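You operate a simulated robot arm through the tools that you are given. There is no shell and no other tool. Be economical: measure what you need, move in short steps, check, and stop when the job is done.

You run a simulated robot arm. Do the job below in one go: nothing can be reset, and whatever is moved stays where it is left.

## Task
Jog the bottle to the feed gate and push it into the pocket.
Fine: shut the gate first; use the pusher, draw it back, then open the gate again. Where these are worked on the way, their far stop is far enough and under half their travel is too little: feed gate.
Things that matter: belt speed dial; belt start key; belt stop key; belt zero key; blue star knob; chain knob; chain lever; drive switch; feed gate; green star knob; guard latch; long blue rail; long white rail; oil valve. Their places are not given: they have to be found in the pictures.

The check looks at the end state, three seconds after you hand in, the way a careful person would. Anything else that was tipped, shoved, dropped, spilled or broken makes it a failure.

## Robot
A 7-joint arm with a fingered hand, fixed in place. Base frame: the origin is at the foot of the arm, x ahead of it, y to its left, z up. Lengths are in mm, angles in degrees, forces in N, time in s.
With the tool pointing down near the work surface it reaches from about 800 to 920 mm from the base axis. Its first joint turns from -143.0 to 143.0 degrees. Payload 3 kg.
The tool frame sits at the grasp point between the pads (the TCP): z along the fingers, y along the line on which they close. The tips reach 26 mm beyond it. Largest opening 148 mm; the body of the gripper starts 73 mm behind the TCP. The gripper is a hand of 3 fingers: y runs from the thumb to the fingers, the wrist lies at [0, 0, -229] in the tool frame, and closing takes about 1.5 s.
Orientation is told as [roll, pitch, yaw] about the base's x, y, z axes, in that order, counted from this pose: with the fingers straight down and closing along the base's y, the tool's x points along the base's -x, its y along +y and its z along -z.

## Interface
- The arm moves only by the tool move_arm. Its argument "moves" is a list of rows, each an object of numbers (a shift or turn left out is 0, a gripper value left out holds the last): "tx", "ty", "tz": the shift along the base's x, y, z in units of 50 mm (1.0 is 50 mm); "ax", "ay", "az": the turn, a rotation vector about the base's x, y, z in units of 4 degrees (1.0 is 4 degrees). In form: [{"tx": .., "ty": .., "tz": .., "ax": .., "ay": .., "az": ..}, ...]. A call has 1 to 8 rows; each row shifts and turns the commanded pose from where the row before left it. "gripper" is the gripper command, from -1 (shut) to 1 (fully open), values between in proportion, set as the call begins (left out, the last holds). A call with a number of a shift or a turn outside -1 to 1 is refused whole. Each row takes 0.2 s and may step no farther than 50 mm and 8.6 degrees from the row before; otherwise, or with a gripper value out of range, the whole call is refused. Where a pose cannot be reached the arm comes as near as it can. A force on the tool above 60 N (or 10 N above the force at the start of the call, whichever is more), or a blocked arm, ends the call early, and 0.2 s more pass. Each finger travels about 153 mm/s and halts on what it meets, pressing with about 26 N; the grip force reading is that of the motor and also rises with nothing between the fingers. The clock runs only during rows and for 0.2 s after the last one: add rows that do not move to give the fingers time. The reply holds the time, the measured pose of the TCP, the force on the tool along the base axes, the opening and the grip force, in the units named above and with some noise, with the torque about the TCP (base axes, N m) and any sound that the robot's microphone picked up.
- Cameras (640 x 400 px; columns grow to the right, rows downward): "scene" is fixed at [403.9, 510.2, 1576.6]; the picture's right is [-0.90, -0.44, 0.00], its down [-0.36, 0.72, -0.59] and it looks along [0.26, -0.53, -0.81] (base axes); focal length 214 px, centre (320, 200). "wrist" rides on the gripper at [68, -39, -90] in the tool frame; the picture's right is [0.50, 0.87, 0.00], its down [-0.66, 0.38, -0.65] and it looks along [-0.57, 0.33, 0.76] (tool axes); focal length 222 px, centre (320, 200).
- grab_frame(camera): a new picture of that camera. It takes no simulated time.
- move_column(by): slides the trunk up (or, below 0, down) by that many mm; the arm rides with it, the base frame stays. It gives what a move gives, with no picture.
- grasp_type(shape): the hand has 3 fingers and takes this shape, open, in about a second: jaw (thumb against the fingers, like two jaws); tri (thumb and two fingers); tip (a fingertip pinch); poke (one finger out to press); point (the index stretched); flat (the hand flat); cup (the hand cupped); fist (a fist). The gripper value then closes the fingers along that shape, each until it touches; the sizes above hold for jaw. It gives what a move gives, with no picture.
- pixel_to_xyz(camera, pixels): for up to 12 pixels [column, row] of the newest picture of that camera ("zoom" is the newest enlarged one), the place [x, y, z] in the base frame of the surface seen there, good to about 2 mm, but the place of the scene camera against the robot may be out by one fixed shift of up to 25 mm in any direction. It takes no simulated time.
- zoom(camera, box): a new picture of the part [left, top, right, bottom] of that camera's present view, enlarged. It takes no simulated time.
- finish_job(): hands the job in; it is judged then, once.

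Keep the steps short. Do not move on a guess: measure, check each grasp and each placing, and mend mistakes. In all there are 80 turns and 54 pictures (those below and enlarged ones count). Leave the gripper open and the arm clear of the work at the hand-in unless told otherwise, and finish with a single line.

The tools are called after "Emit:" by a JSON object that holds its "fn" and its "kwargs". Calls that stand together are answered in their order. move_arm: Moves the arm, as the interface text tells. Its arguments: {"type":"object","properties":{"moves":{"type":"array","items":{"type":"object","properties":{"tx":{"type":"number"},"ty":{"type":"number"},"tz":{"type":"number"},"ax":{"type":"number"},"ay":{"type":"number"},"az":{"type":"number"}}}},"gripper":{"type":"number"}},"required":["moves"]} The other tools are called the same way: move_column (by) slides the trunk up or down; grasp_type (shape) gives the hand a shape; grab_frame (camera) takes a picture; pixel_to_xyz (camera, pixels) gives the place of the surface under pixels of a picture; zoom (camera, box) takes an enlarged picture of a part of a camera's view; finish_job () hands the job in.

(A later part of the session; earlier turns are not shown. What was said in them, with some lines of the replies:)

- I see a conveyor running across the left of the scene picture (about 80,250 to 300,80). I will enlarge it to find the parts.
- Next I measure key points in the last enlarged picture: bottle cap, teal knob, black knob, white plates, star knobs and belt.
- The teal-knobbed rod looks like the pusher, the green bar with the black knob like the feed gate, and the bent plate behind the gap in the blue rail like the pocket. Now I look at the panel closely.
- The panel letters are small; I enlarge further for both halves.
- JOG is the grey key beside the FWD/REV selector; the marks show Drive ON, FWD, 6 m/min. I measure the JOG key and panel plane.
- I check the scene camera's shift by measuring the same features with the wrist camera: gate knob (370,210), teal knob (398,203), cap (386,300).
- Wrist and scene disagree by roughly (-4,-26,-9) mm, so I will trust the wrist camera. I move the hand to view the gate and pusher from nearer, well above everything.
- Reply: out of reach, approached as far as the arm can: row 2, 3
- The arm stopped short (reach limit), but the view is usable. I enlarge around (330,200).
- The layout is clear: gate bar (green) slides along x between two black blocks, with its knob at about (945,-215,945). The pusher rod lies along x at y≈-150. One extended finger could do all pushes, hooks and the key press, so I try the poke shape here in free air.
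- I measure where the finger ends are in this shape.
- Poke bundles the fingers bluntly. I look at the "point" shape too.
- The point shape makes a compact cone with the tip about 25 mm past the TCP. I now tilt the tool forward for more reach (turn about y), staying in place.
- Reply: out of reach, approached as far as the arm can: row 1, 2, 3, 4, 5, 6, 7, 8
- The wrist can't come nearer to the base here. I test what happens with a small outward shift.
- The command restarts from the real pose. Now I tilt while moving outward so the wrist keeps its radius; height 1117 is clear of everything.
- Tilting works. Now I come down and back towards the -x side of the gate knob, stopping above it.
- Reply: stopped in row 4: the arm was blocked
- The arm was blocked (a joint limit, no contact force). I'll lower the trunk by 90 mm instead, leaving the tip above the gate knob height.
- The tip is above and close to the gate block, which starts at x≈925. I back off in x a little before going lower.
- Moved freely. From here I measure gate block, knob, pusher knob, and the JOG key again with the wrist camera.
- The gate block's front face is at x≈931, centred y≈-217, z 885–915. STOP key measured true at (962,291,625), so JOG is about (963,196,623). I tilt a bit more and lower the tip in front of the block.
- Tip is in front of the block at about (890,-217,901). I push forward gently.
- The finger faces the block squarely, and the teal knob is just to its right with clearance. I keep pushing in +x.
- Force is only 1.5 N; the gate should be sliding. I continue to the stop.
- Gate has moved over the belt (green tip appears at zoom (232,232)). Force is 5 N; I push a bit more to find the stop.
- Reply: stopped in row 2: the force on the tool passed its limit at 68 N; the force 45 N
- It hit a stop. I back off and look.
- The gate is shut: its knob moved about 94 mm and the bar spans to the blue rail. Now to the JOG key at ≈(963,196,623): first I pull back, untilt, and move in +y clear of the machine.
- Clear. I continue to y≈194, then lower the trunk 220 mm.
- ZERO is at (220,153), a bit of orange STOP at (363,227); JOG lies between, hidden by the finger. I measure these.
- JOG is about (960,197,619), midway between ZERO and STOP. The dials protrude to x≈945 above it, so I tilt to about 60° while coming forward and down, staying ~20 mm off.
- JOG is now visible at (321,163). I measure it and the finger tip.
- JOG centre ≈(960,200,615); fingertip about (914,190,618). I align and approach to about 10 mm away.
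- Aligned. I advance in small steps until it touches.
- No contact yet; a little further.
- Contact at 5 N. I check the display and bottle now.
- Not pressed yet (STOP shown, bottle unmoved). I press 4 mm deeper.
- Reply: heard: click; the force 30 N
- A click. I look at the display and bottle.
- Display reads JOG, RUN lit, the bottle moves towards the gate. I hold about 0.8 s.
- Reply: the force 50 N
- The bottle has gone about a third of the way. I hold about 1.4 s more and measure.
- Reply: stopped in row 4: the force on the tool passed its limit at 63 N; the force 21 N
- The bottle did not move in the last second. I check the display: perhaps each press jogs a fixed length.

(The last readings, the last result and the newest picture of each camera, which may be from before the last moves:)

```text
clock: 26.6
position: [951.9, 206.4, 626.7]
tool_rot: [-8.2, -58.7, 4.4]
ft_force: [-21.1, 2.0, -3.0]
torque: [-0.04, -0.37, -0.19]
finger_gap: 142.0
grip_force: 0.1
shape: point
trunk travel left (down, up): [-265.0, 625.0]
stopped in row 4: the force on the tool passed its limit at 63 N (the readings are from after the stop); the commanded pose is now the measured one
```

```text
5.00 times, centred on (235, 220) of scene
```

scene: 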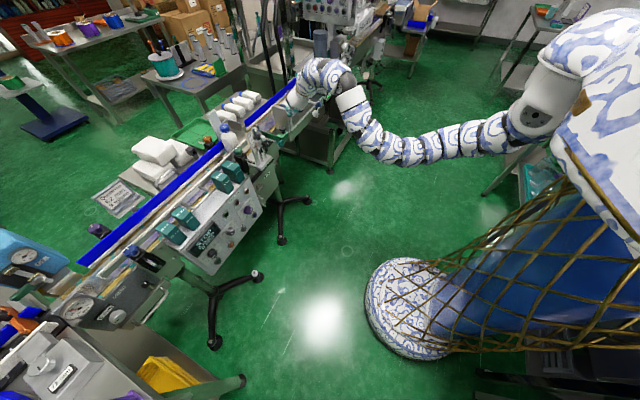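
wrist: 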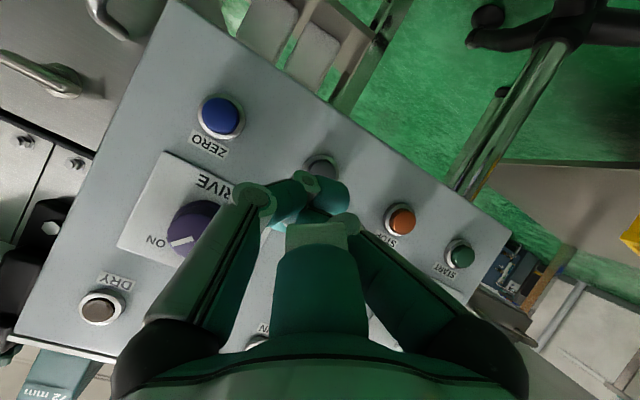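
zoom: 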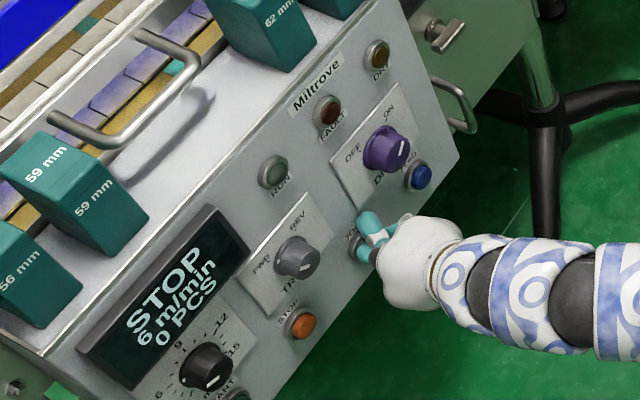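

It shows STOP: each press jogs one step of about 44 mm. I release by 12 mm and press again.

Emit:
{"fn": "move_arm", "kwargs": {"moves": [{"tx": -0.24}, {"tx": 0}, {"tx": 0.12}, {"tx": 0.13}]}}

Emit:
{"fn": "move_arm", "kwargs": {"moves": [{"tx": -0.05}, {"tx": -0.1}, {"tx": -0.1}, {"tx": 0}]}}

Emit:
{"fn": "zoom", "kwargs": {"camera": "scene", "box": [210, 90, 290, 150]}}

```text
clock: 27.6
position: [950.6, 208.0, 623.3]
tool_rot: [-8.4, -58.7, 4.5]
ft_force: [-21.8, 0.5, -2.4]
torque: [0.05, -0.34, -0.24]
finger_gap: 142.2
grip_force: 0.1
shape: point
trunk travel left (down, up): [-265.0, 625.0]
heard: click
```

```text
clock: 28.6
position: [940.3, 204.3, 627.4]
tool_rot: [-8.5, -59.0, 4.3]
ft_force: [-0.5, 0.1, -0.4]
torque: [-0.03, 0.02, -0.01]
finger_gap: 142.4
grip_force: 0.1
shape: point
trunk travel left (down, up): [-265.0, 625.0]
```

```text
6.67 times, centred on (250, 120) of scene
```

zoom: 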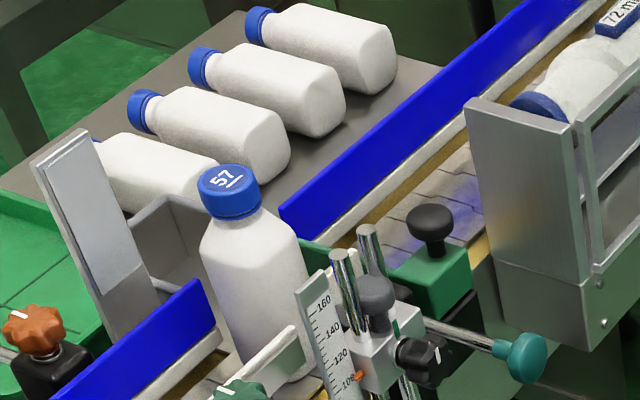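

Another step done; a gap to the gate remains (bottle edge ~(305,260), gate bar ~(320,255)). One more press.

Emit:
{"fn": "pixel_to_xyz", "kwargs": {"camera": "zoom", "pixels": [[230, 182], [255, 290], [315, 253], [180, 240], [140, 235]]}}

Emit:
{"fn": "move_arm", "kwargs": {"moves": [{"tx": 0.12}, {"tx": 0.13}]}}

Emit:
{"fn": "move_arm", "kwargs": {"moves": [{"tx": -0.1}, {"tx": -0.2}, {"tx": -0.2}, {"tx": 0}]}}

Emit:
{"fn": "zoom", "kwargs": {"camera": "scene", "box": [210, 90, 290, 150]}}

```text
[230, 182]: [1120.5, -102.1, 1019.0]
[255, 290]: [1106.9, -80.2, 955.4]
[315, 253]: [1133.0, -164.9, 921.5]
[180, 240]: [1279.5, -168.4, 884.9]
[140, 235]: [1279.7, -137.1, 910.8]
```

```text
clock: 29.2
position: [951.2, 207.7, 624.9]
tool_rot: [-8.3, -58.8, 4.5]
ft_force: [-20.9, 0.5, -1.1]
torque: [0.0, -0.38, -0.22]
finger_gap: 142.2
grip_force: 0.1
shape: point
trunk travel left (down, up): [-265.0, 625.0]
heard: click
```

```text
clock: 30.2
position: [928.8, 205.8, 625.6]
tool_rot: [-8.3, -58.9, 4.4]
ft_force: [-0.5, -0.3, 0.2]
torque: [0.01, 0.02, 0.02]
finger_gap: 142.1
grip_force: 0.0
shape: point
trunk travel left (down, up): [-265.0, 625.0]
```

```text
6.67 times, centred on (250, 120) of scene
```

zoom: 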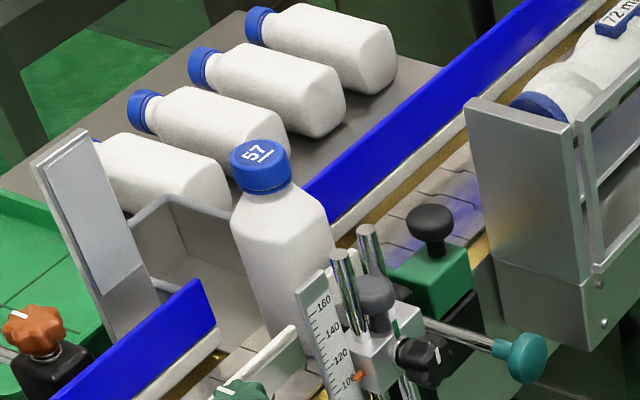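

The bottle is now up against the gate (33 mm move on the last 40 mm step). I withdraw from the panel along the same way.

Emit:
{"fn": "move_arm", "kwargs": {"moves": [{"ay": 1, "tx": -0.3}, {"ay": 1, "tz": 0.15, "tx": -0.15}, {"ay": 1, "tz": 0.2, "tx": -0.2}, {"ay": 1, "tz": 0.2, "tx": -0.2}, {"ay": 1, "tz": 0.2, "tx": -0.2}, {"ay": 1, "tz": 0.2, "tx": -0.15}, {"ay": 1, "tz": 0.2, "tx": -0.15}, {"ay": 1, "tz": 0.15, "tx": -0.1}]}}

Emit:
{"fn": "move_arm", "kwargs": {"moves": [{"ay": 1, "tx": -0.1}, {"ay": 1, "tx": -0.1}]}}

Emit:
{"fn": "move_column", "kwargs": {"by": 220}}

```text
clock: 32.0
position: [854.8, 205.7, 691.2]
tool_rot: [-5.7, -26.9, 2.6]
ft_force: [-0.6, 0.7, 0.0]
torque: [0.03, 0.01, 0.0]
finger_gap: 142.0
grip_force: 0.1
shape: point
trunk travel left (down, up): [-265.0, 625.0]
```

```text
clock: 32.6
position: [844.4, 205.4, 691.6]
tool_rot: [-5.4, -18.9, 2.4]
ft_force: [0.2, 1.2, 0.9]
torque: [0.03, -0.03, -0.02]
finger_gap: 142.0
grip_force: 0.0
shape: point
trunk travel left (down, up): [-265.0, 625.0]
```

```text
clock: 34.9
position: [845.3, 204.7, 911.5]
tool_rot: [-5.4, -19.0, 2.4]
ft_force: [-0.5, 0.8, 0.3]
torque: [-0.01, 0.02, 0.01]
finger_gap: 142.1
grip_force: 0.0
shape: point
trunk travel left (down, up): [-485.0, 405.0]
```

Now I cross back to y≈-160 in front of the pusher knob, staying at x≈845.

Emit:
{"fn": "move_arm", "kwargs": {"moves": [{"ty": -0.92}, {"ty": -0.92}, {"ty": -0.92}, {"ty": -0.92}, {"ty": -0.92}, {"ty": -0.92}, {"ty": -0.92}, {"ty": -0.86}]}}

Emit:
{"fn": "move_arm", "kwargs": {"moves": [{"ay": -1, "az": 1}, {"ay": -1, "az": 1}, {"ay": -1, "az": 1}, {"ay": -1, "az": 1}, {"ay": -1, "az": 1}, {"ay": -1, "az": 1}]}}

Emit:
{"fn": "grab_frame", "kwargs": {"camera": "wrist"}}

```text
clock: 36.7
position: [845.9, -161.6, 910.4]
tool_rot: [-5.5, -19.0, 2.5]
ft_force: [0.0, -0.4, 0.2]
torque: [-0.06, 0.01, 0.0]
finger_gap: 142.2
grip_force: 0.1
shape: point
trunk travel left (down, up): [-485.0, 405.0]
```

```text
clock: 38.1
position: [844.9, -160.1, 909.3]
tool_rot: [-13.2, -41.8, 30.9]
ft_force: [-0.4, 0.6, 0.3]
torque: [-0.02, 0.01, 0.01]
finger_gap: 142.0
grip_force: 0.0
shape: point
trunk travel left (down, up): [-485.0, 405.0]
```

```text
12 pictures are left
```

wrist: 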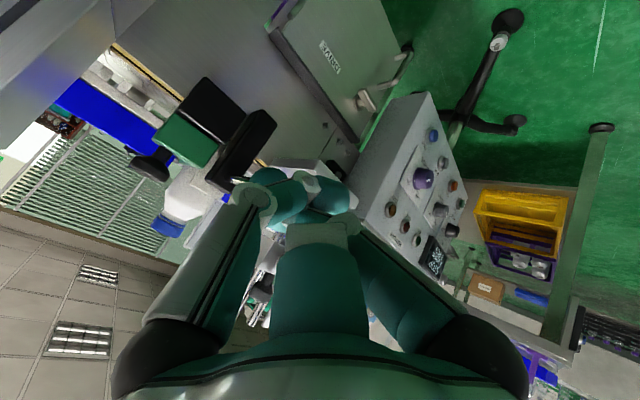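

The finger hides the knob; the rod shows at (240,180), so we're in line. I turn a bit more to keep the hand off the height gauge, and raise to knob height.

Emit:
{"fn": "move_arm", "kwargs": {"moves": [{"az": 1, "ay": -1}, {"az": 1, "ay": -1}, {"az": 1, "tz": 0.15}, {"tx": 0.3}, {"tx": 0.3}]}}

Emit:
{"fn": "move_arm", "kwargs": {"moves": [{"tx": 0.15}, {"tx": 0.15}]}}

```text
clock: 39.3
position: [874.5, -159.8, 917.2]
tool_rot: [-19.9, -48.2, 47.6]
ft_force: [0.7, -1.2, -0.3]
torque: [-0.02, 0.01, 0.02]
finger_gap: 142.0
grip_force: 0.1
shape: point
trunk travel left (down, up): [-485.0, 405.0]
```

```text
clock: 39.9
position: [890.0, -159.3, 918.9]
tool_rot: [-20.1, -48.1, 47.7]
ft_force: [0.4, -0.8, 0.6]
torque: [-0.01, -0.02, -0.03]
finger_gap: 142.1
grip_force: 0.1
shape: point
trunk travel left (down, up): [-485.0, 405.0]
```

Emit:
{"fn": "move_arm", "kwargs": {"moves": [{"tx": 0.15}, {"tx": 0.15}]}}

Emit:
{"fn": "grab_frame", "kwargs": {"camera": "wrist"}}

```text
clock: 40.5
position: [905.3, -160.6, 918.8]
tool_rot: [-19.9, -48.2, 47.6]
ft_force: [-1.4, -0.2, 0.5]
torque: [0.03, -0.03, 0.02]
finger_gap: 142.0
grip_force: 0.0
shape: point
trunk travel left (down, up): [-485.0, 405.0]
```

```text
11 pictures are left
```

wrist: 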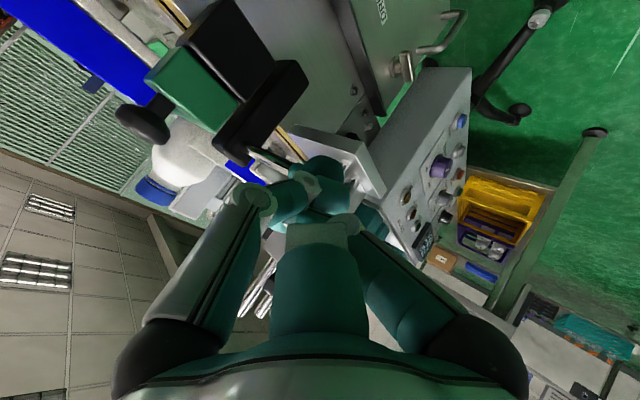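

The teal knob is right at the fingertip (325,172), and contact has begun. I push on slowly.

Emit:
{"fn": "move_arm", "kwargs": {"moves": [{"tx": 0.2}, {"tx": 0.2}, {"tx": 0.2}, {"tx": 0.2}]}}

Emit:
{"fn": "zoom", "kwargs": {"camera": "scene", "box": [200, 85, 300, 155]}}

```text
clock: 41.5
position: [946.4, -160.5, 919.4]
tool_rot: [-20.2, -48.4, 47.8]
ft_force: [-1.5, 0.3, 0.8]
torque: [-0.04, 0.0, 0.01]
finger_gap: 142.1
grip_force: 0.1
shape: point
trunk travel left (down, up): [-485.0, 405.0]
```

```text
5.71 times, centred on (250, 120) of scene
```

zoom: 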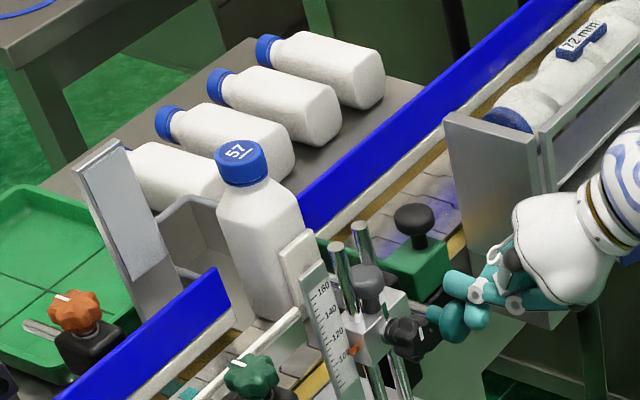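

The pusher plate is moving the bottle toward the pocket. I keep going.

Emit:
{"fn": "move_arm", "kwargs": {"moves": [{"tx": 0.2}, {"tx": 0.2}, {"tx": 0.2}, {"tx": 0.2}]}}

Emit:
{"fn": "zoom", "kwargs": {"camera": "scene", "box": [200, 85, 300, 155]}}

```text
clock: 42.5
position: [984.1, -159.4, 920.9]
tool_rot: [-19.9, -48.2, 47.7]
ft_force: [-1.6, -0.3, 1.1]
torque: [0.05, 0.02, 0.0]
finger_gap: 142.2
grip_force: 0.0
shape: point
trunk travel left (down, up): [-485.0, 405.0]
```

```text
5.71 times, centred on (250, 120) of scene
```

zoom: 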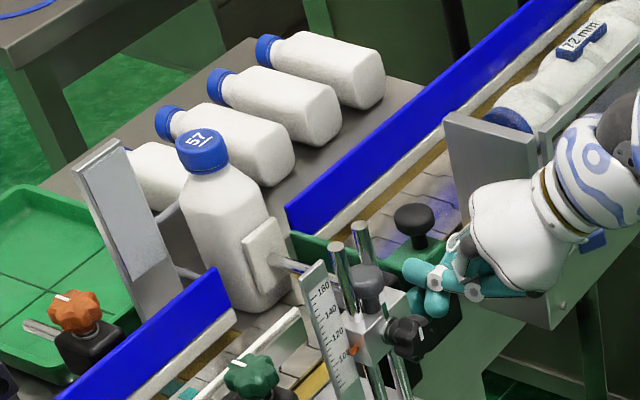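

Moving well and upright. Continuing in smaller steps until the stop.

Emit:
{"fn": "move_arm", "kwargs": {"moves": [{"tx": 0.2}, {"tx": 0.2}, {"tx": 0.2}]}}

```text
clock: 43.3
position: [1013.7, -160.3, 928.3]
tool_rot: [-20.8, -48.6, 48.1]
ft_force: [-20.0, -19.0, 30.8]
torque: [0.17, 0.26, 0.28]
finger_gap: 142.4
grip_force: 0.2
shape: point
trunk travel left (down, up): [-485.0, 405.0]
```

Force rose (z +31 N): the finger may be touching the black guide block. I look.

Emit:
{"fn": "zoom", "kwargs": {"camera": "scene", "box": [215, 95, 295, 155]}}

Emit:
{"fn": "pixel_to_xyz", "kwargs": {"camera": "zoom", "pixels": [[85, 170], [195, 270], [400, 340], [60, 290], [20, 200], [170, 240]]}}

```text
6.67 times, centred on (255, 125) of scene
```

zoom: 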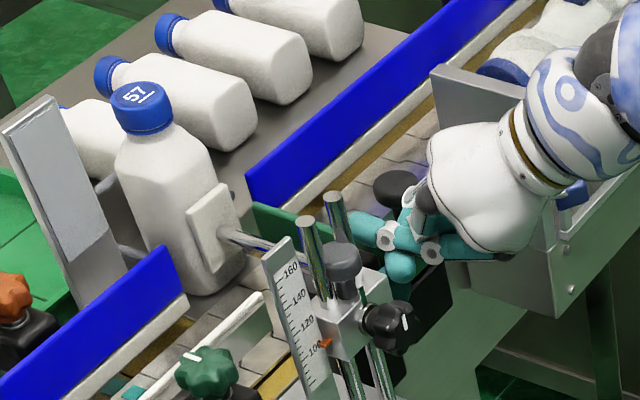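

```text
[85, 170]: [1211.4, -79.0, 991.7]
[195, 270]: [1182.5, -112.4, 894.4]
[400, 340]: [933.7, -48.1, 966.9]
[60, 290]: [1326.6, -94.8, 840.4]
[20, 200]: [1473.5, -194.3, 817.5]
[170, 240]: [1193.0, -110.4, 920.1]
```

I measure cap and pad to see how far the bottle has gone.

Emit:
{"fn": "pixel_to_xyz", "kwargs": {"camera": "zoom", "pixels": [[138, 97], [205, 230], [240, 200], [398, 265], [415, 290], [345, 225], [255, 240], [300, 215]]}}

```text
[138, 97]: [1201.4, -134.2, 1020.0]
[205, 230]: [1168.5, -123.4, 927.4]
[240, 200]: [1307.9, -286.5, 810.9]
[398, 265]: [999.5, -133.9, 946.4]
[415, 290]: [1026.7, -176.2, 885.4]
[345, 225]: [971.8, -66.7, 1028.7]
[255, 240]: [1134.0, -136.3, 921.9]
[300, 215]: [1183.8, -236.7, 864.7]
```

The bottle centre is at x≈1201 and needs roughly 40 mm more. The rod axis measures y≈-147 while my tip is at about -156, so I'm sliding off sideways. I back off, recentre in +y and look.

Emit:
{"fn": "move_arm", "kwargs": {"moves": [{"tx": -0.5}, {"ty": 0.24, "tz": -0.1}]}}

Emit:
{"fn": "grab_frame", "kwargs": {"camera": "wrist"}}

Emit:
{"fn": "pixel_to_xyz", "kwargs": {"camera": "wrist", "pixels": [[325, 165], [320, 175], [300, 150], [280, 155], [270, 110], [345, 170], [335, 195], [315, 160]]}}

```text
clock: 43.9
position: [990.1, -148.0, 913.8]
tool_rot: [-19.9, -48.3, 47.5]
ft_force: [0.3, -0.1, 0.4]
torque: [0.02, 0.02, 0.02]
finger_gap: 142.2
grip_force: 0.1
shape: point
trunk travel left (down, up): [-485.0, 405.0]
```

```text
7 pictures are left
```

wrist: 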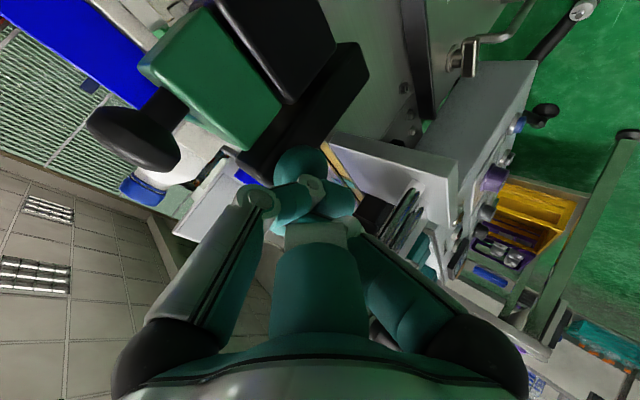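

```text
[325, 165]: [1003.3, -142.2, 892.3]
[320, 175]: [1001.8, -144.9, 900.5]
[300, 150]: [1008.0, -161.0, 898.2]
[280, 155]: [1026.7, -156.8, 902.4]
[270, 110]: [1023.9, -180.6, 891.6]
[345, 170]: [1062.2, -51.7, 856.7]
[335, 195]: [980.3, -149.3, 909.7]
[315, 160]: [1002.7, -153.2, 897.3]
```

The ball face is at (1003,-150,898) just ahead of the tip. I centre on it and push again to see whether there is more stroke.

Emit:
{"fn": "move_arm", "kwargs": {"moves": [{"ty": -0.06, "tz": -0.1}, {"tx": 0.16}, {"tx": 0.16}, {"tx": 0.16}]}}

```text
clock: 44.8
position: [1003.4, -157.0, 910.9]
tool_rot: [-19.9, -47.8, 47.4]
ft_force: [-67.7, -17.9, 15.4]
torque: [0.19, -0.54, -0.17]
finger_gap: 142.2
grip_force: 0.0
shape: point
trunk travel left (down, up): [-485.0, 405.0]
stopped in row 4: the force on the tool passed its limit at 75 N (the readings are from after the stop); the commanded pose is now the measured one
```

Hard stop at 75 N. I back off a little and view bottle and pusher.

Emit:
{"fn": "move_arm", "kwargs": {"moves": [{"tx": -0.4}, {"tx": -0.6}, {"tx": -0.6}]}}

Emit:
{"fn": "zoom", "kwargs": {"camera": "scene", "box": [215, 95, 295, 155]}}

Emit:
{"fn": "pixel_to_xyz", "kwargs": {"camera": "zoom", "pixels": [[138, 97], [205, 230], [205, 300], [170, 265], [120, 150], [255, 300], [410, 275], [390, 260]]}}

```text
clock: 45.6
position: [927.0, -152.8, 905.8]
tool_rot: [-19.5, -47.6, 47.2]
ft_force: [0.1, 0.1, 0.0]
torque: [-0.02, 0.0, -0.02]
finger_gap: 142.0
grip_force: 0.0
shape: point
trunk travel left (down, up): [-485.0, 405.0]
```

```text
6.67 times, centred on (255, 125) of scene
```

zoom: 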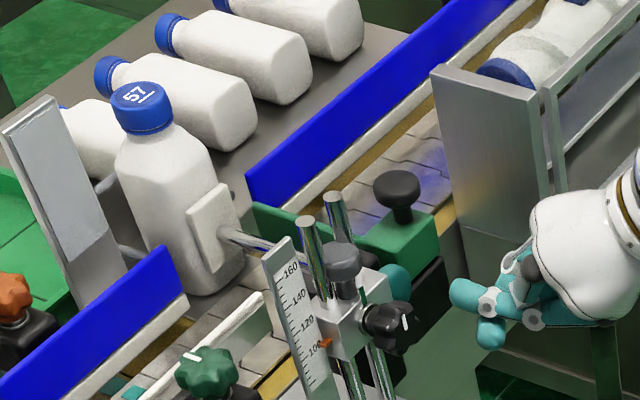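

```text
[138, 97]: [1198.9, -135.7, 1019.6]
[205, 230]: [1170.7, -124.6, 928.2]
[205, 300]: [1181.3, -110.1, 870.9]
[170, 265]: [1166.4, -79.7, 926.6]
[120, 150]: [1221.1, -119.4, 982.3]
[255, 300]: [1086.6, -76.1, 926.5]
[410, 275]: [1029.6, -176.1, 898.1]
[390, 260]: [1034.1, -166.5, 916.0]
```

The bottle stayed put, so the pusher is at its far stop. The bottle's front face (x≈1181) is behind the rail line (x≈1167), in the pocket. To draw the pusher back I'll grip the ball from the front: I retreat and change to jaw.

Emit:
{"fn": "move_arm", "kwargs": {"moves": [{"tx": -0.8}, {"tx": -0.7}]}}

Emit:
{"fn": "grasp_type", "kwargs": {"shape": "jaw"}}

Emit:
{"fn": "move_arm", "kwargs": {"moves": [{"tx": 0}, {"tx": 0}, {"tx": 0}], "gripper": -0.1}}

Emit:
{"fn": "grab_frame", "kwargs": {"camera": "wrist"}}

Emit:
{"fn": "pixel_to_xyz", "kwargs": {"camera": "wrist", "pixels": [[250, 160], [255, 165], [270, 150], [280, 160], [290, 165]]}}

```text
clock: 46.2
position: [849.8, -153.8, 906.6]
tool_rot: [-19.6, -47.7, 47.3]
ft_force: [-0.2, -0.5, 1.3]
torque: [0.02, 0.0, 0.01]
finger_gap: 142.2
grip_force: 0.1
shape: point
trunk travel left (down, up): [-485.0, 405.0]
```

```text
clock: 47.1
position: [852.1, -154.1, 906.0]
tool_rot: [-19.7, -47.8, 47.3]
ft_force: [-0.4, 0.5, -0.5]
torque: [0.0, -0.01, 0.0]
finger_gap: 147.8
grip_force: 0.0
shape: jaw
trunk travel left (down, up): [-485.0, 405.0]
```

```text
clock: 47.9
position: [850.6, -153.3, 906.3]
tool_rot: [-19.7, -47.9, 47.3]
ft_force: [-0.6, -1.0, 0.8]
torque: [0.0, 0.01, 0.01]
finger_gap: 67.1
grip_force: 0.1
shape: jaw
trunk travel left (down, up): [-485.0, 405.0]
```

```text
5 pictures are left
```

wrist: 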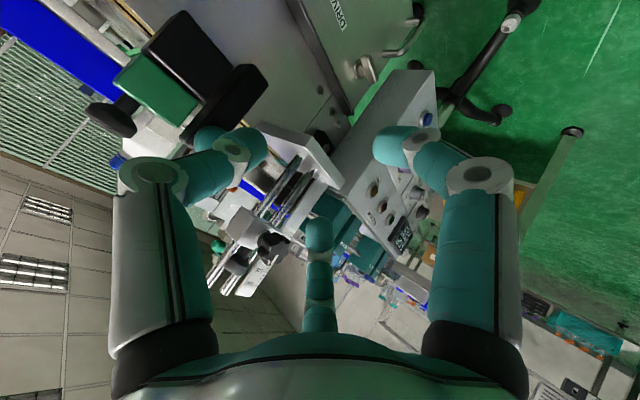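

```text
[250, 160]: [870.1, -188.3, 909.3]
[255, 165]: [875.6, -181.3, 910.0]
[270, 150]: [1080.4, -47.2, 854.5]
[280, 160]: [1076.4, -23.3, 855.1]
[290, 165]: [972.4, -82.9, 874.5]
```

The ball shows at about (205,133), partly behind the thumb. I measure it, narrow the opening, and roll the hand about its approach axis so the upper finger stays off the gauge.

Emit:
{"fn": "pixel_to_xyz", "kwargs": {"camera": "wrist", "pixels": [[203, 133], [210, 128], [198, 140], [212, 140], [190, 135], [240, 90], [265, 243], [243, 262], [305, 150], [150, 70]]}}

Emit:
{"fn": "move_arm", "kwargs": {"moves": [{"ax": 0.72, "ay": 0.28, "az": -0.63}, {"ax": 0.72, "ay": 0.28, "az": -0.63}, {"ax": 0.72, "ay": 0.28, "az": -0.63}, {"ax": 0.72, "ay": 0.28, "az": -0.63}, {"ax": 0.72, "ay": 0.28, "az": -0.63}, {"ax": 0.72, "ay": 0.28, "az": -0.63}], "gripper": -0.22}}

```text
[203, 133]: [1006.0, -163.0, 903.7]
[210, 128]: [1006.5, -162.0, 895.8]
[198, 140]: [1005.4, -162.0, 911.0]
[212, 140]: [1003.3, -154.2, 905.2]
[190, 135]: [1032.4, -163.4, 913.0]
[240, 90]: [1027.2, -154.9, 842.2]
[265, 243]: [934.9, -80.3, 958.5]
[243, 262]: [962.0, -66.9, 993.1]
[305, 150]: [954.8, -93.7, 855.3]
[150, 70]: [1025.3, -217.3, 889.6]
```

```text
clock: 49.3
position: [852.8, -152.9, 906.2]
tool_rot: [8.5, -50.3, 10.5]
ft_force: [-0.1, -0.3, 0.2]
torque: [-0.03, 0.02, 0.02]
finger_gap: 58.1
grip_force: 0.0
shape: jaw
trunk travel left (down, up): [-485.0, 405.0]
```

Rolled as intended, opening 58 mm. Ball front is (1003,-154,905), centre ≈(1021,-150,905). I approach at TCP (965,-156,918) first.

Emit:
{"fn": "move_arm", "kwargs": {"moves": [{"tz": 0.23, "ty": -0.06, "tx": 0.2}, {"tx": 0.5}, {"tx": 0.5}, {"tx": 0.5}, {"tx": 0.5}]}}

Emit:
{"fn": "move_arm", "kwargs": {"moves": [{"tx": 0.2}, {"tx": 0.2}, {"tx": 0.2}, {"tx": 0.15}]}}

```text
clock: 50.5
position: [963.8, -157.1, 919.1]
tool_rot: [8.5, -50.4, 10.5]
ft_force: [0.1, -0.5, -0.3]
torque: [-0.01, 0.01, -0.02]
finger_gap: 57.9
grip_force: 0.1
shape: jaw
trunk travel left (down, up): [-485.0, 405.0]
```

```text
clock: 51.5
position: [996.2, -162.6, 915.2]
tool_rot: [8.5, -50.0, 10.2]
ft_force: [-49.7, -16.3, -7.8]
torque: [-0.04, 0.93, -1.6]
finger_gap: 58.7
grip_force: 0.0
shape: jaw
trunk travel left (down, up): [-485.0, 405.0]
```

The thumb (torque says 32 mm to the -y side) touched the guide block. I ease off 4 mm, then close on the ball.

Emit:
{"fn": "move_arm", "kwargs": {"moves": [{"tx": -0.08, "ty": 0.1}, {"tx": 0}]}}

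Emit:
{"fn": "move_arm", "kwargs": {"moves": [{"tx": 0}, {"tx": 0}, {"tx": 0}, {"tx": 0}, {"tx": 0}], "gripper": -1}}

```text
clock: 52.1
position: [995.9, -149.7, 920.0]
tool_rot: [8.5, -50.5, 10.6]
ft_force: [-4.3, 4.1, 1.3]
torque: [-0.01, -0.01, -0.03]
finger_gap: 55.1
grip_force: 0.1
shape: jaw
trunk travel left (down, up): [-485.0, 405.0]
```

```text
clock: 53.3
position: [996.8, -151.2, 918.9]
tool_rot: [8.4, -50.2, 10.6]
ft_force: [-3.2, 4.4, 1.4]
torque: [0.09, 0.11, 0.11]
finger_gap: 31.8
grip_force: 25.9
shape: jaw
trunk travel left (down, up): [-485.0, 405.0]
```

Gripped something: gap 31.8 mm at 26 N. I draw back slowly.

Emit:
{"fn": "move_arm", "kwargs": {"moves": [{"tx": -0.1}, {"tx": -0.15}, {"tx": -0.15}, {"tx": -0.15}]}}

```text
clock: 54.3
position: [968.2, -151.0, 917.9]
tool_rot: [8.4, -50.4, 10.7]
ft_force: [0.2, 3.8, 4.9]
torque: [0.07, 0.0, 0.15]
finger_gap: 31.7
grip_force: 26.1
shape: jaw
trunk travel left (down, up): [-485.0, 405.0]
```

Gap unchanged — still held. I go on.

Emit:
{"fn": "move_arm", "kwargs": {"moves": [{"tx": -0.2}, {"tx": -0.2}, {"tx": -0.2}, {"tx": -0.2}]}}

Emit:
{"fn": "move_arm", "kwargs": {"moves": [{"tx": -0.2}, {"tx": -0.2}, {"tx": -0.15}, {"tx": -0.1}]}}

```text
clock: 55.3
position: [927.0, -152.5, 917.3]
tool_rot: [8.3, -50.3, 10.7]
ft_force: [-1.5, 6.3, 11.4]
torque: [0.1, -0.08, 0.22]
finger_gap: 31.3
grip_force: 26.0
shape: jaw
trunk travel left (down, up): [-485.0, 405.0]
```

```text
clock: 56.3
position: [896.5, -153.0, 916.8]
tool_rot: [8.5, -50.3, 10.7]
ft_force: [14.4, 1.5, 5.3]
torque: [0.06, -0.27, -0.04]
finger_gap: 27.2
grip_force: 26.8
shape: jaw
trunk travel left (down, up): [-485.0, 405.0]
```

Force +14 N and gap narrowing: the pusher reached its back stop. I let go with a modest opening and retreat, then look.

Emit:
{"fn": "move_arm", "kwargs": {"moves": [{"tx": 0}, {"tx": 0}, {"tx": -0.4}, {"tx": -0.6}], "gripper": -0.2}}

Emit:
{"fn": "zoom", "kwargs": {"camera": "scene", "box": [210, 90, 290, 150]}}

Emit:
{"fn": "pixel_to_xyz", "kwargs": {"camera": "zoom", "pixels": [[525, 355], [175, 130], [430, 225], [335, 250], [240, 290], [430, 245]]}}

```text
clock: 57.3
position: [846.4, -151.4, 915.6]
tool_rot: [8.6, -50.4, 10.6]
ft_force: [-1.0, -0.2, 0.1]
torque: [-0.01, -0.01, -0.02]
finger_gap: 59.2
grip_force: 0.1
shape: jaw
trunk travel left (down, up): [-485.0, 405.0]
```

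```text
6.67 times, centred on (250, 120) of scene
```

zoom: 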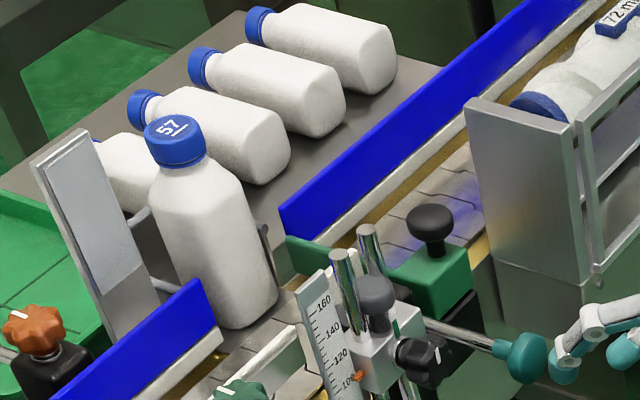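

```text
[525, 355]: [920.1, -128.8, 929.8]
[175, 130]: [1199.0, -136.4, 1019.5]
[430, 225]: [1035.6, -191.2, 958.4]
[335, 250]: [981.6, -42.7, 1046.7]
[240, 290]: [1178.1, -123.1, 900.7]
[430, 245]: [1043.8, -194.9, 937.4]
```

The pusher is back at its start and the 57 bottle stands in the pocket. Now the gate: its knob is at about true (1038,-215,945). I raise the trunk 75 mm, then turn the hand straight and go to y≈-215.

Emit:
{"fn": "move_column", "kwargs": {"by": 75}}

Emit:
{"fn": "move_arm", "kwargs": {"moves": [{"az": -1, "ty": -0.18, "tx": 0.2}, {"az": -1, "ty": -0.18, "tx": 0.2}, {"az": -0.6, "ty": -0.18, "tx": 0.2}, {"ax": -0.67, "az": -0.81, "ty": -0.18, "tx": 0.2}, {"ax": -0.67, "az": -0.81, "ty": -0.18, "tx": 0.2}, {"ay": 1, "ty": -0.18, "tx": 0.2}, {"ay": 1, "ty": -0.18, "tx": 0.2}]}}

Emit:
{"fn": "grab_frame", "kwargs": {"camera": "wrist"}}

```text
clock: 58.4
position: [845.3, -150.4, 991.6]
tool_rot: [8.4, -50.3, 10.6]
ft_force: [-0.6, 0.4, 0.0]
torque: [-0.01, 0.0, -0.01]
finger_gap: 58.8
grip_force: 0.0
shape: jaw
trunk travel left (down, up): [-560.0, 330.0]
```

```text
clock: 60.0
position: [913.8, -212.1, 992.5]
tool_rot: [0.1, -42.4, 0.2]
ft_force: [0.1, 0.8, -1.1]
torque: [-0.01, -0.01, 0.02]
finger_gap: 58.9
grip_force: 0.0
shape: jaw
trunk travel left (down, up): [-560.0, 330.0]
```

```text
3 pictures are left
```

wrist: 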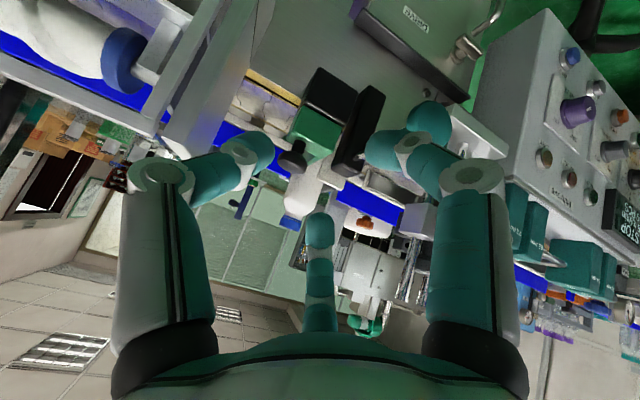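

Orientation is straight. The gate knob shows at (292,160); I measure it.

Emit:
{"fn": "pixel_to_xyz", "kwargs": {"camera": "wrist", "pixels": [[292, 160], [290, 167], [282, 163], [303, 165], [297, 150], [315, 125], [325, 138], [365, 110], [330, 85], [195, 150]]}}

```text
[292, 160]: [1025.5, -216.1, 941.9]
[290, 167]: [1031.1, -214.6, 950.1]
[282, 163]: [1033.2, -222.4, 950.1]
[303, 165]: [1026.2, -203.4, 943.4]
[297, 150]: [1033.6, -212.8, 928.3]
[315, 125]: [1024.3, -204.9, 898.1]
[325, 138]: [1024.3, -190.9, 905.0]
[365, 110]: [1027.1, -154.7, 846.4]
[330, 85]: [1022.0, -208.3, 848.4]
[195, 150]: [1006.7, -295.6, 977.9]
```

Knob centre ≈(1041,-213,943), block top ≈913. I move to a point 80 mm back along the tool axis, then come in along it, stopping ~20 mm short.

Emit:
{"fn": "move_arm", "kwargs": {"moves": [{"tx": 0.4, "tz": 0.3}, {"tx": 0.4, "tz": 0.3}, {"tx": 0.42}, {"tx": 0.27, "tz": -0.29}, {"tx": 0.27, "tz": -0.29}, {"tx": 0.27, "tz": -0.29}]}}

Emit:
{"fn": "move_arm", "kwargs": {"moves": [{"tx": 0.14, "tz": -0.15}, {"tx": 0.13, "tz": -0.15}]}}

```text
clock: 61.4
position: [1016.9, -214.4, 977.8]
tool_rot: [0.2, -42.2, 0.1]
ft_force: [0.1, -0.1, 0.7]
torque: [0.01, 0.0, 0.0]
finger_gap: 58.9
grip_force: 0.1
shape: jaw
trunk travel left (down, up): [-560.0, 330.0]
```

```text
clock: 62.0
position: [1030.4, -215.3, 963.5]
tool_rot: [0.1, -42.3, 0.3]
ft_force: [0.0, -1.0, 0.1]
torque: [-0.02, 0.0, -0.01]
finger_gap: 59.2
grip_force: 0.0
shape: jaw
trunk travel left (down, up): [-560.0, 330.0]
```

No contact, in place. I close on the knob.

Emit:
{"fn": "move_arm", "kwargs": {"moves": [{"tz": -0.05}, {"tx": 0}, {"tx": 0}, {"tx": 0}, {"tx": 0}], "gripper": -1}}

```text
clock: 63.2
position: [1030.4, -215.9, 960.7]
tool_rot: [0.1, -42.3, 0.1]
ft_force: [1.5, -1.2, 1.6]
torque: [0.1, 0.01, 0.16]
finger_gap: 25.4
grip_force: 25.9
shape: jaw
trunk travel left (down, up): [-560.0, 330.0]
```

Holding (gap 25.4 mm, 26 N). I pull the gate back.

Emit:
{"fn": "move_arm", "kwargs": {"moves": [{"tx": -0.1}, {"tx": -0.2}, {"tx": -0.2}, {"tx": -0.2}]}}

Emit:
{"fn": "move_arm", "kwargs": {"moves": [{"tx": -0.25}, {"tx": -0.25}, {"tx": -0.25}]}}

```text
clock: 64.2
position: [994.7, -215.5, 960.8]
tool_rot: [0.2, -42.2, 0.1]
ft_force: [-2.6, -0.7, 2.5]
torque: [0.11, -0.01, 0.15]
finger_gap: 24.7
grip_force: 26.2
shape: jaw
trunk travel left (down, up): [-560.0, 330.0]
```

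```text
clock: 65.0
position: [957.9, -214.6, 961.6]
tool_rot: [0.1, -42.4, 0.1]
ft_force: [-0.7, -5.4, 1.9]
torque: [-0.01, 0.06, 0.11]
finger_gap: 24.6
grip_force: 25.9
shape: jaw
trunk travel left (down, up): [-560.0, 330.0]
```

Still held. On to the open stop (about 22 mm more).

Emit:
{"fn": "move_arm", "kwargs": {"moves": [{"tx": -0.2}, {"tx": -0.15}, {"tx": -0.1}, {"tx": -0.1}]}}

```text
clock: 66.0
position: [933.1, -215.2, 960.5]
tool_rot: [0.0, -42.2, 0.2]
ft_force: [27.2, -4.8, -2.2]
torque: [-0.14, -0.21, 0.07]
finger_gap: 22.3
grip_force: 25.7
shape: jaw
trunk travel left (down, up): [-560.0, 330.0]
```

It reached the open stop (27 N). I release with a small opening and back out along the tool axis, then look.

Emit:
{"fn": "move_arm", "kwargs": {"moves": [{"tx": 0.04}, {"tx": 0}, {"tx": 0}, {"tx": -0.27, "tz": 0.29}, {"tx": -0.27, "tz": 0.29}, {"tx": -0.27, "tz": 0.29}, {"tx": -0.1, "tz": 0.3}], "gripper": -0.2}}

Emit:
{"fn": "zoom", "kwargs": {"camera": "scene", "box": [190, 90, 330, 260]}}

Emit:
{"fn": "pixel_to_xyz", "kwargs": {"camera": "zoom", "pixels": [[405, 118], [220, 65], [376, 145]]}}

```text
clock: 67.6
position: [887.9, -213.4, 1020.8]
tool_rot: [0.2, -42.3, 0.1]
ft_force: [-0.3, -0.4, -0.9]
torque: [-0.02, 0.01, -0.02]
finger_gap: 58.6
grip_force: 0.1
shape: jaw
trunk travel left (down, up): [-560.0, 330.0]
```

```text
2.35 times, centred on (260, 175) of scene
```

zoom: 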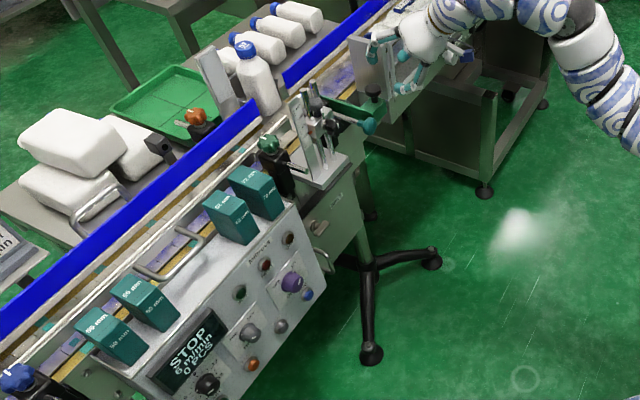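

```text
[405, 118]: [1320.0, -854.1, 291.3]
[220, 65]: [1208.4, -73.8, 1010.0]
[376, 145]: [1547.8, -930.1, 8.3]
```

STOP shown, bottle upright in the pocket, gate knob at zoom (373,91). I measure it, raise the trunk clear and open the hand.

Emit:
{"fn": "pixel_to_xyz", "kwargs": {"camera": "zoom", "pixels": [[373, 91], [367, 127], [243, 47]]}}

Emit:
{"fn": "move_column", "kwargs": {"by": 150}}

Emit:
{"fn": "move_arm", "kwargs": {"moves": [{"tx": 0}, {"tx": 0}, {"tx": 0}], "gripper": 1}}

Emit:
{"fn": "zoom", "kwargs": {"camera": "scene", "box": [210, 90, 290, 150]}}

```text
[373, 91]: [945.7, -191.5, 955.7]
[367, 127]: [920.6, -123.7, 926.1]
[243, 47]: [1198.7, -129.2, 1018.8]
```

```text
clock: 69.4
position: [887.0, -213.9, 1170.4]
tool_rot: [0.0, -42.3, 0.0]
ft_force: [0.1, -0.4, 1.2]
torque: [0.0, 0.0, -0.01]
finger_gap: 58.8
grip_force: 0.1
shape: jaw
trunk travel left (down, up): [-710.0, 180.0]
```

```text
clock: 70.2
position: [887.1, -214.6, 1170.1]
tool_rot: [0.1, -42.4, 0.1]
ft_force: [0.4, -0.9, 0.4]
torque: [0.0, 0.0, 0.04]
finger_gap: 148.2
grip_force: 0.1
shape: jaw
trunk travel left (down, up): [-710.0, 180.0]
```

```text
6.67 times, centred on (250, 120) of scene
```

zoom: 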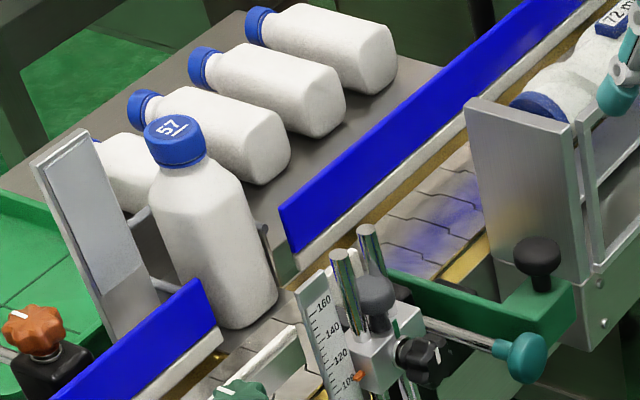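

The gate is open again at its start place (945,-191 in scene readings), the pusher is drawn back, and the bottle stands in the pocket. The belt is stopped and the hand is open and clear, so I hand in.

Emit:
{"fn": "finish_job", "kwargs": {}}

```text
The job is handed in.
```

The bottle was jogged to the shut feed gate and pushed into the pocket, the pusher was drawn back, and the gate was opened again; the job is handed in.
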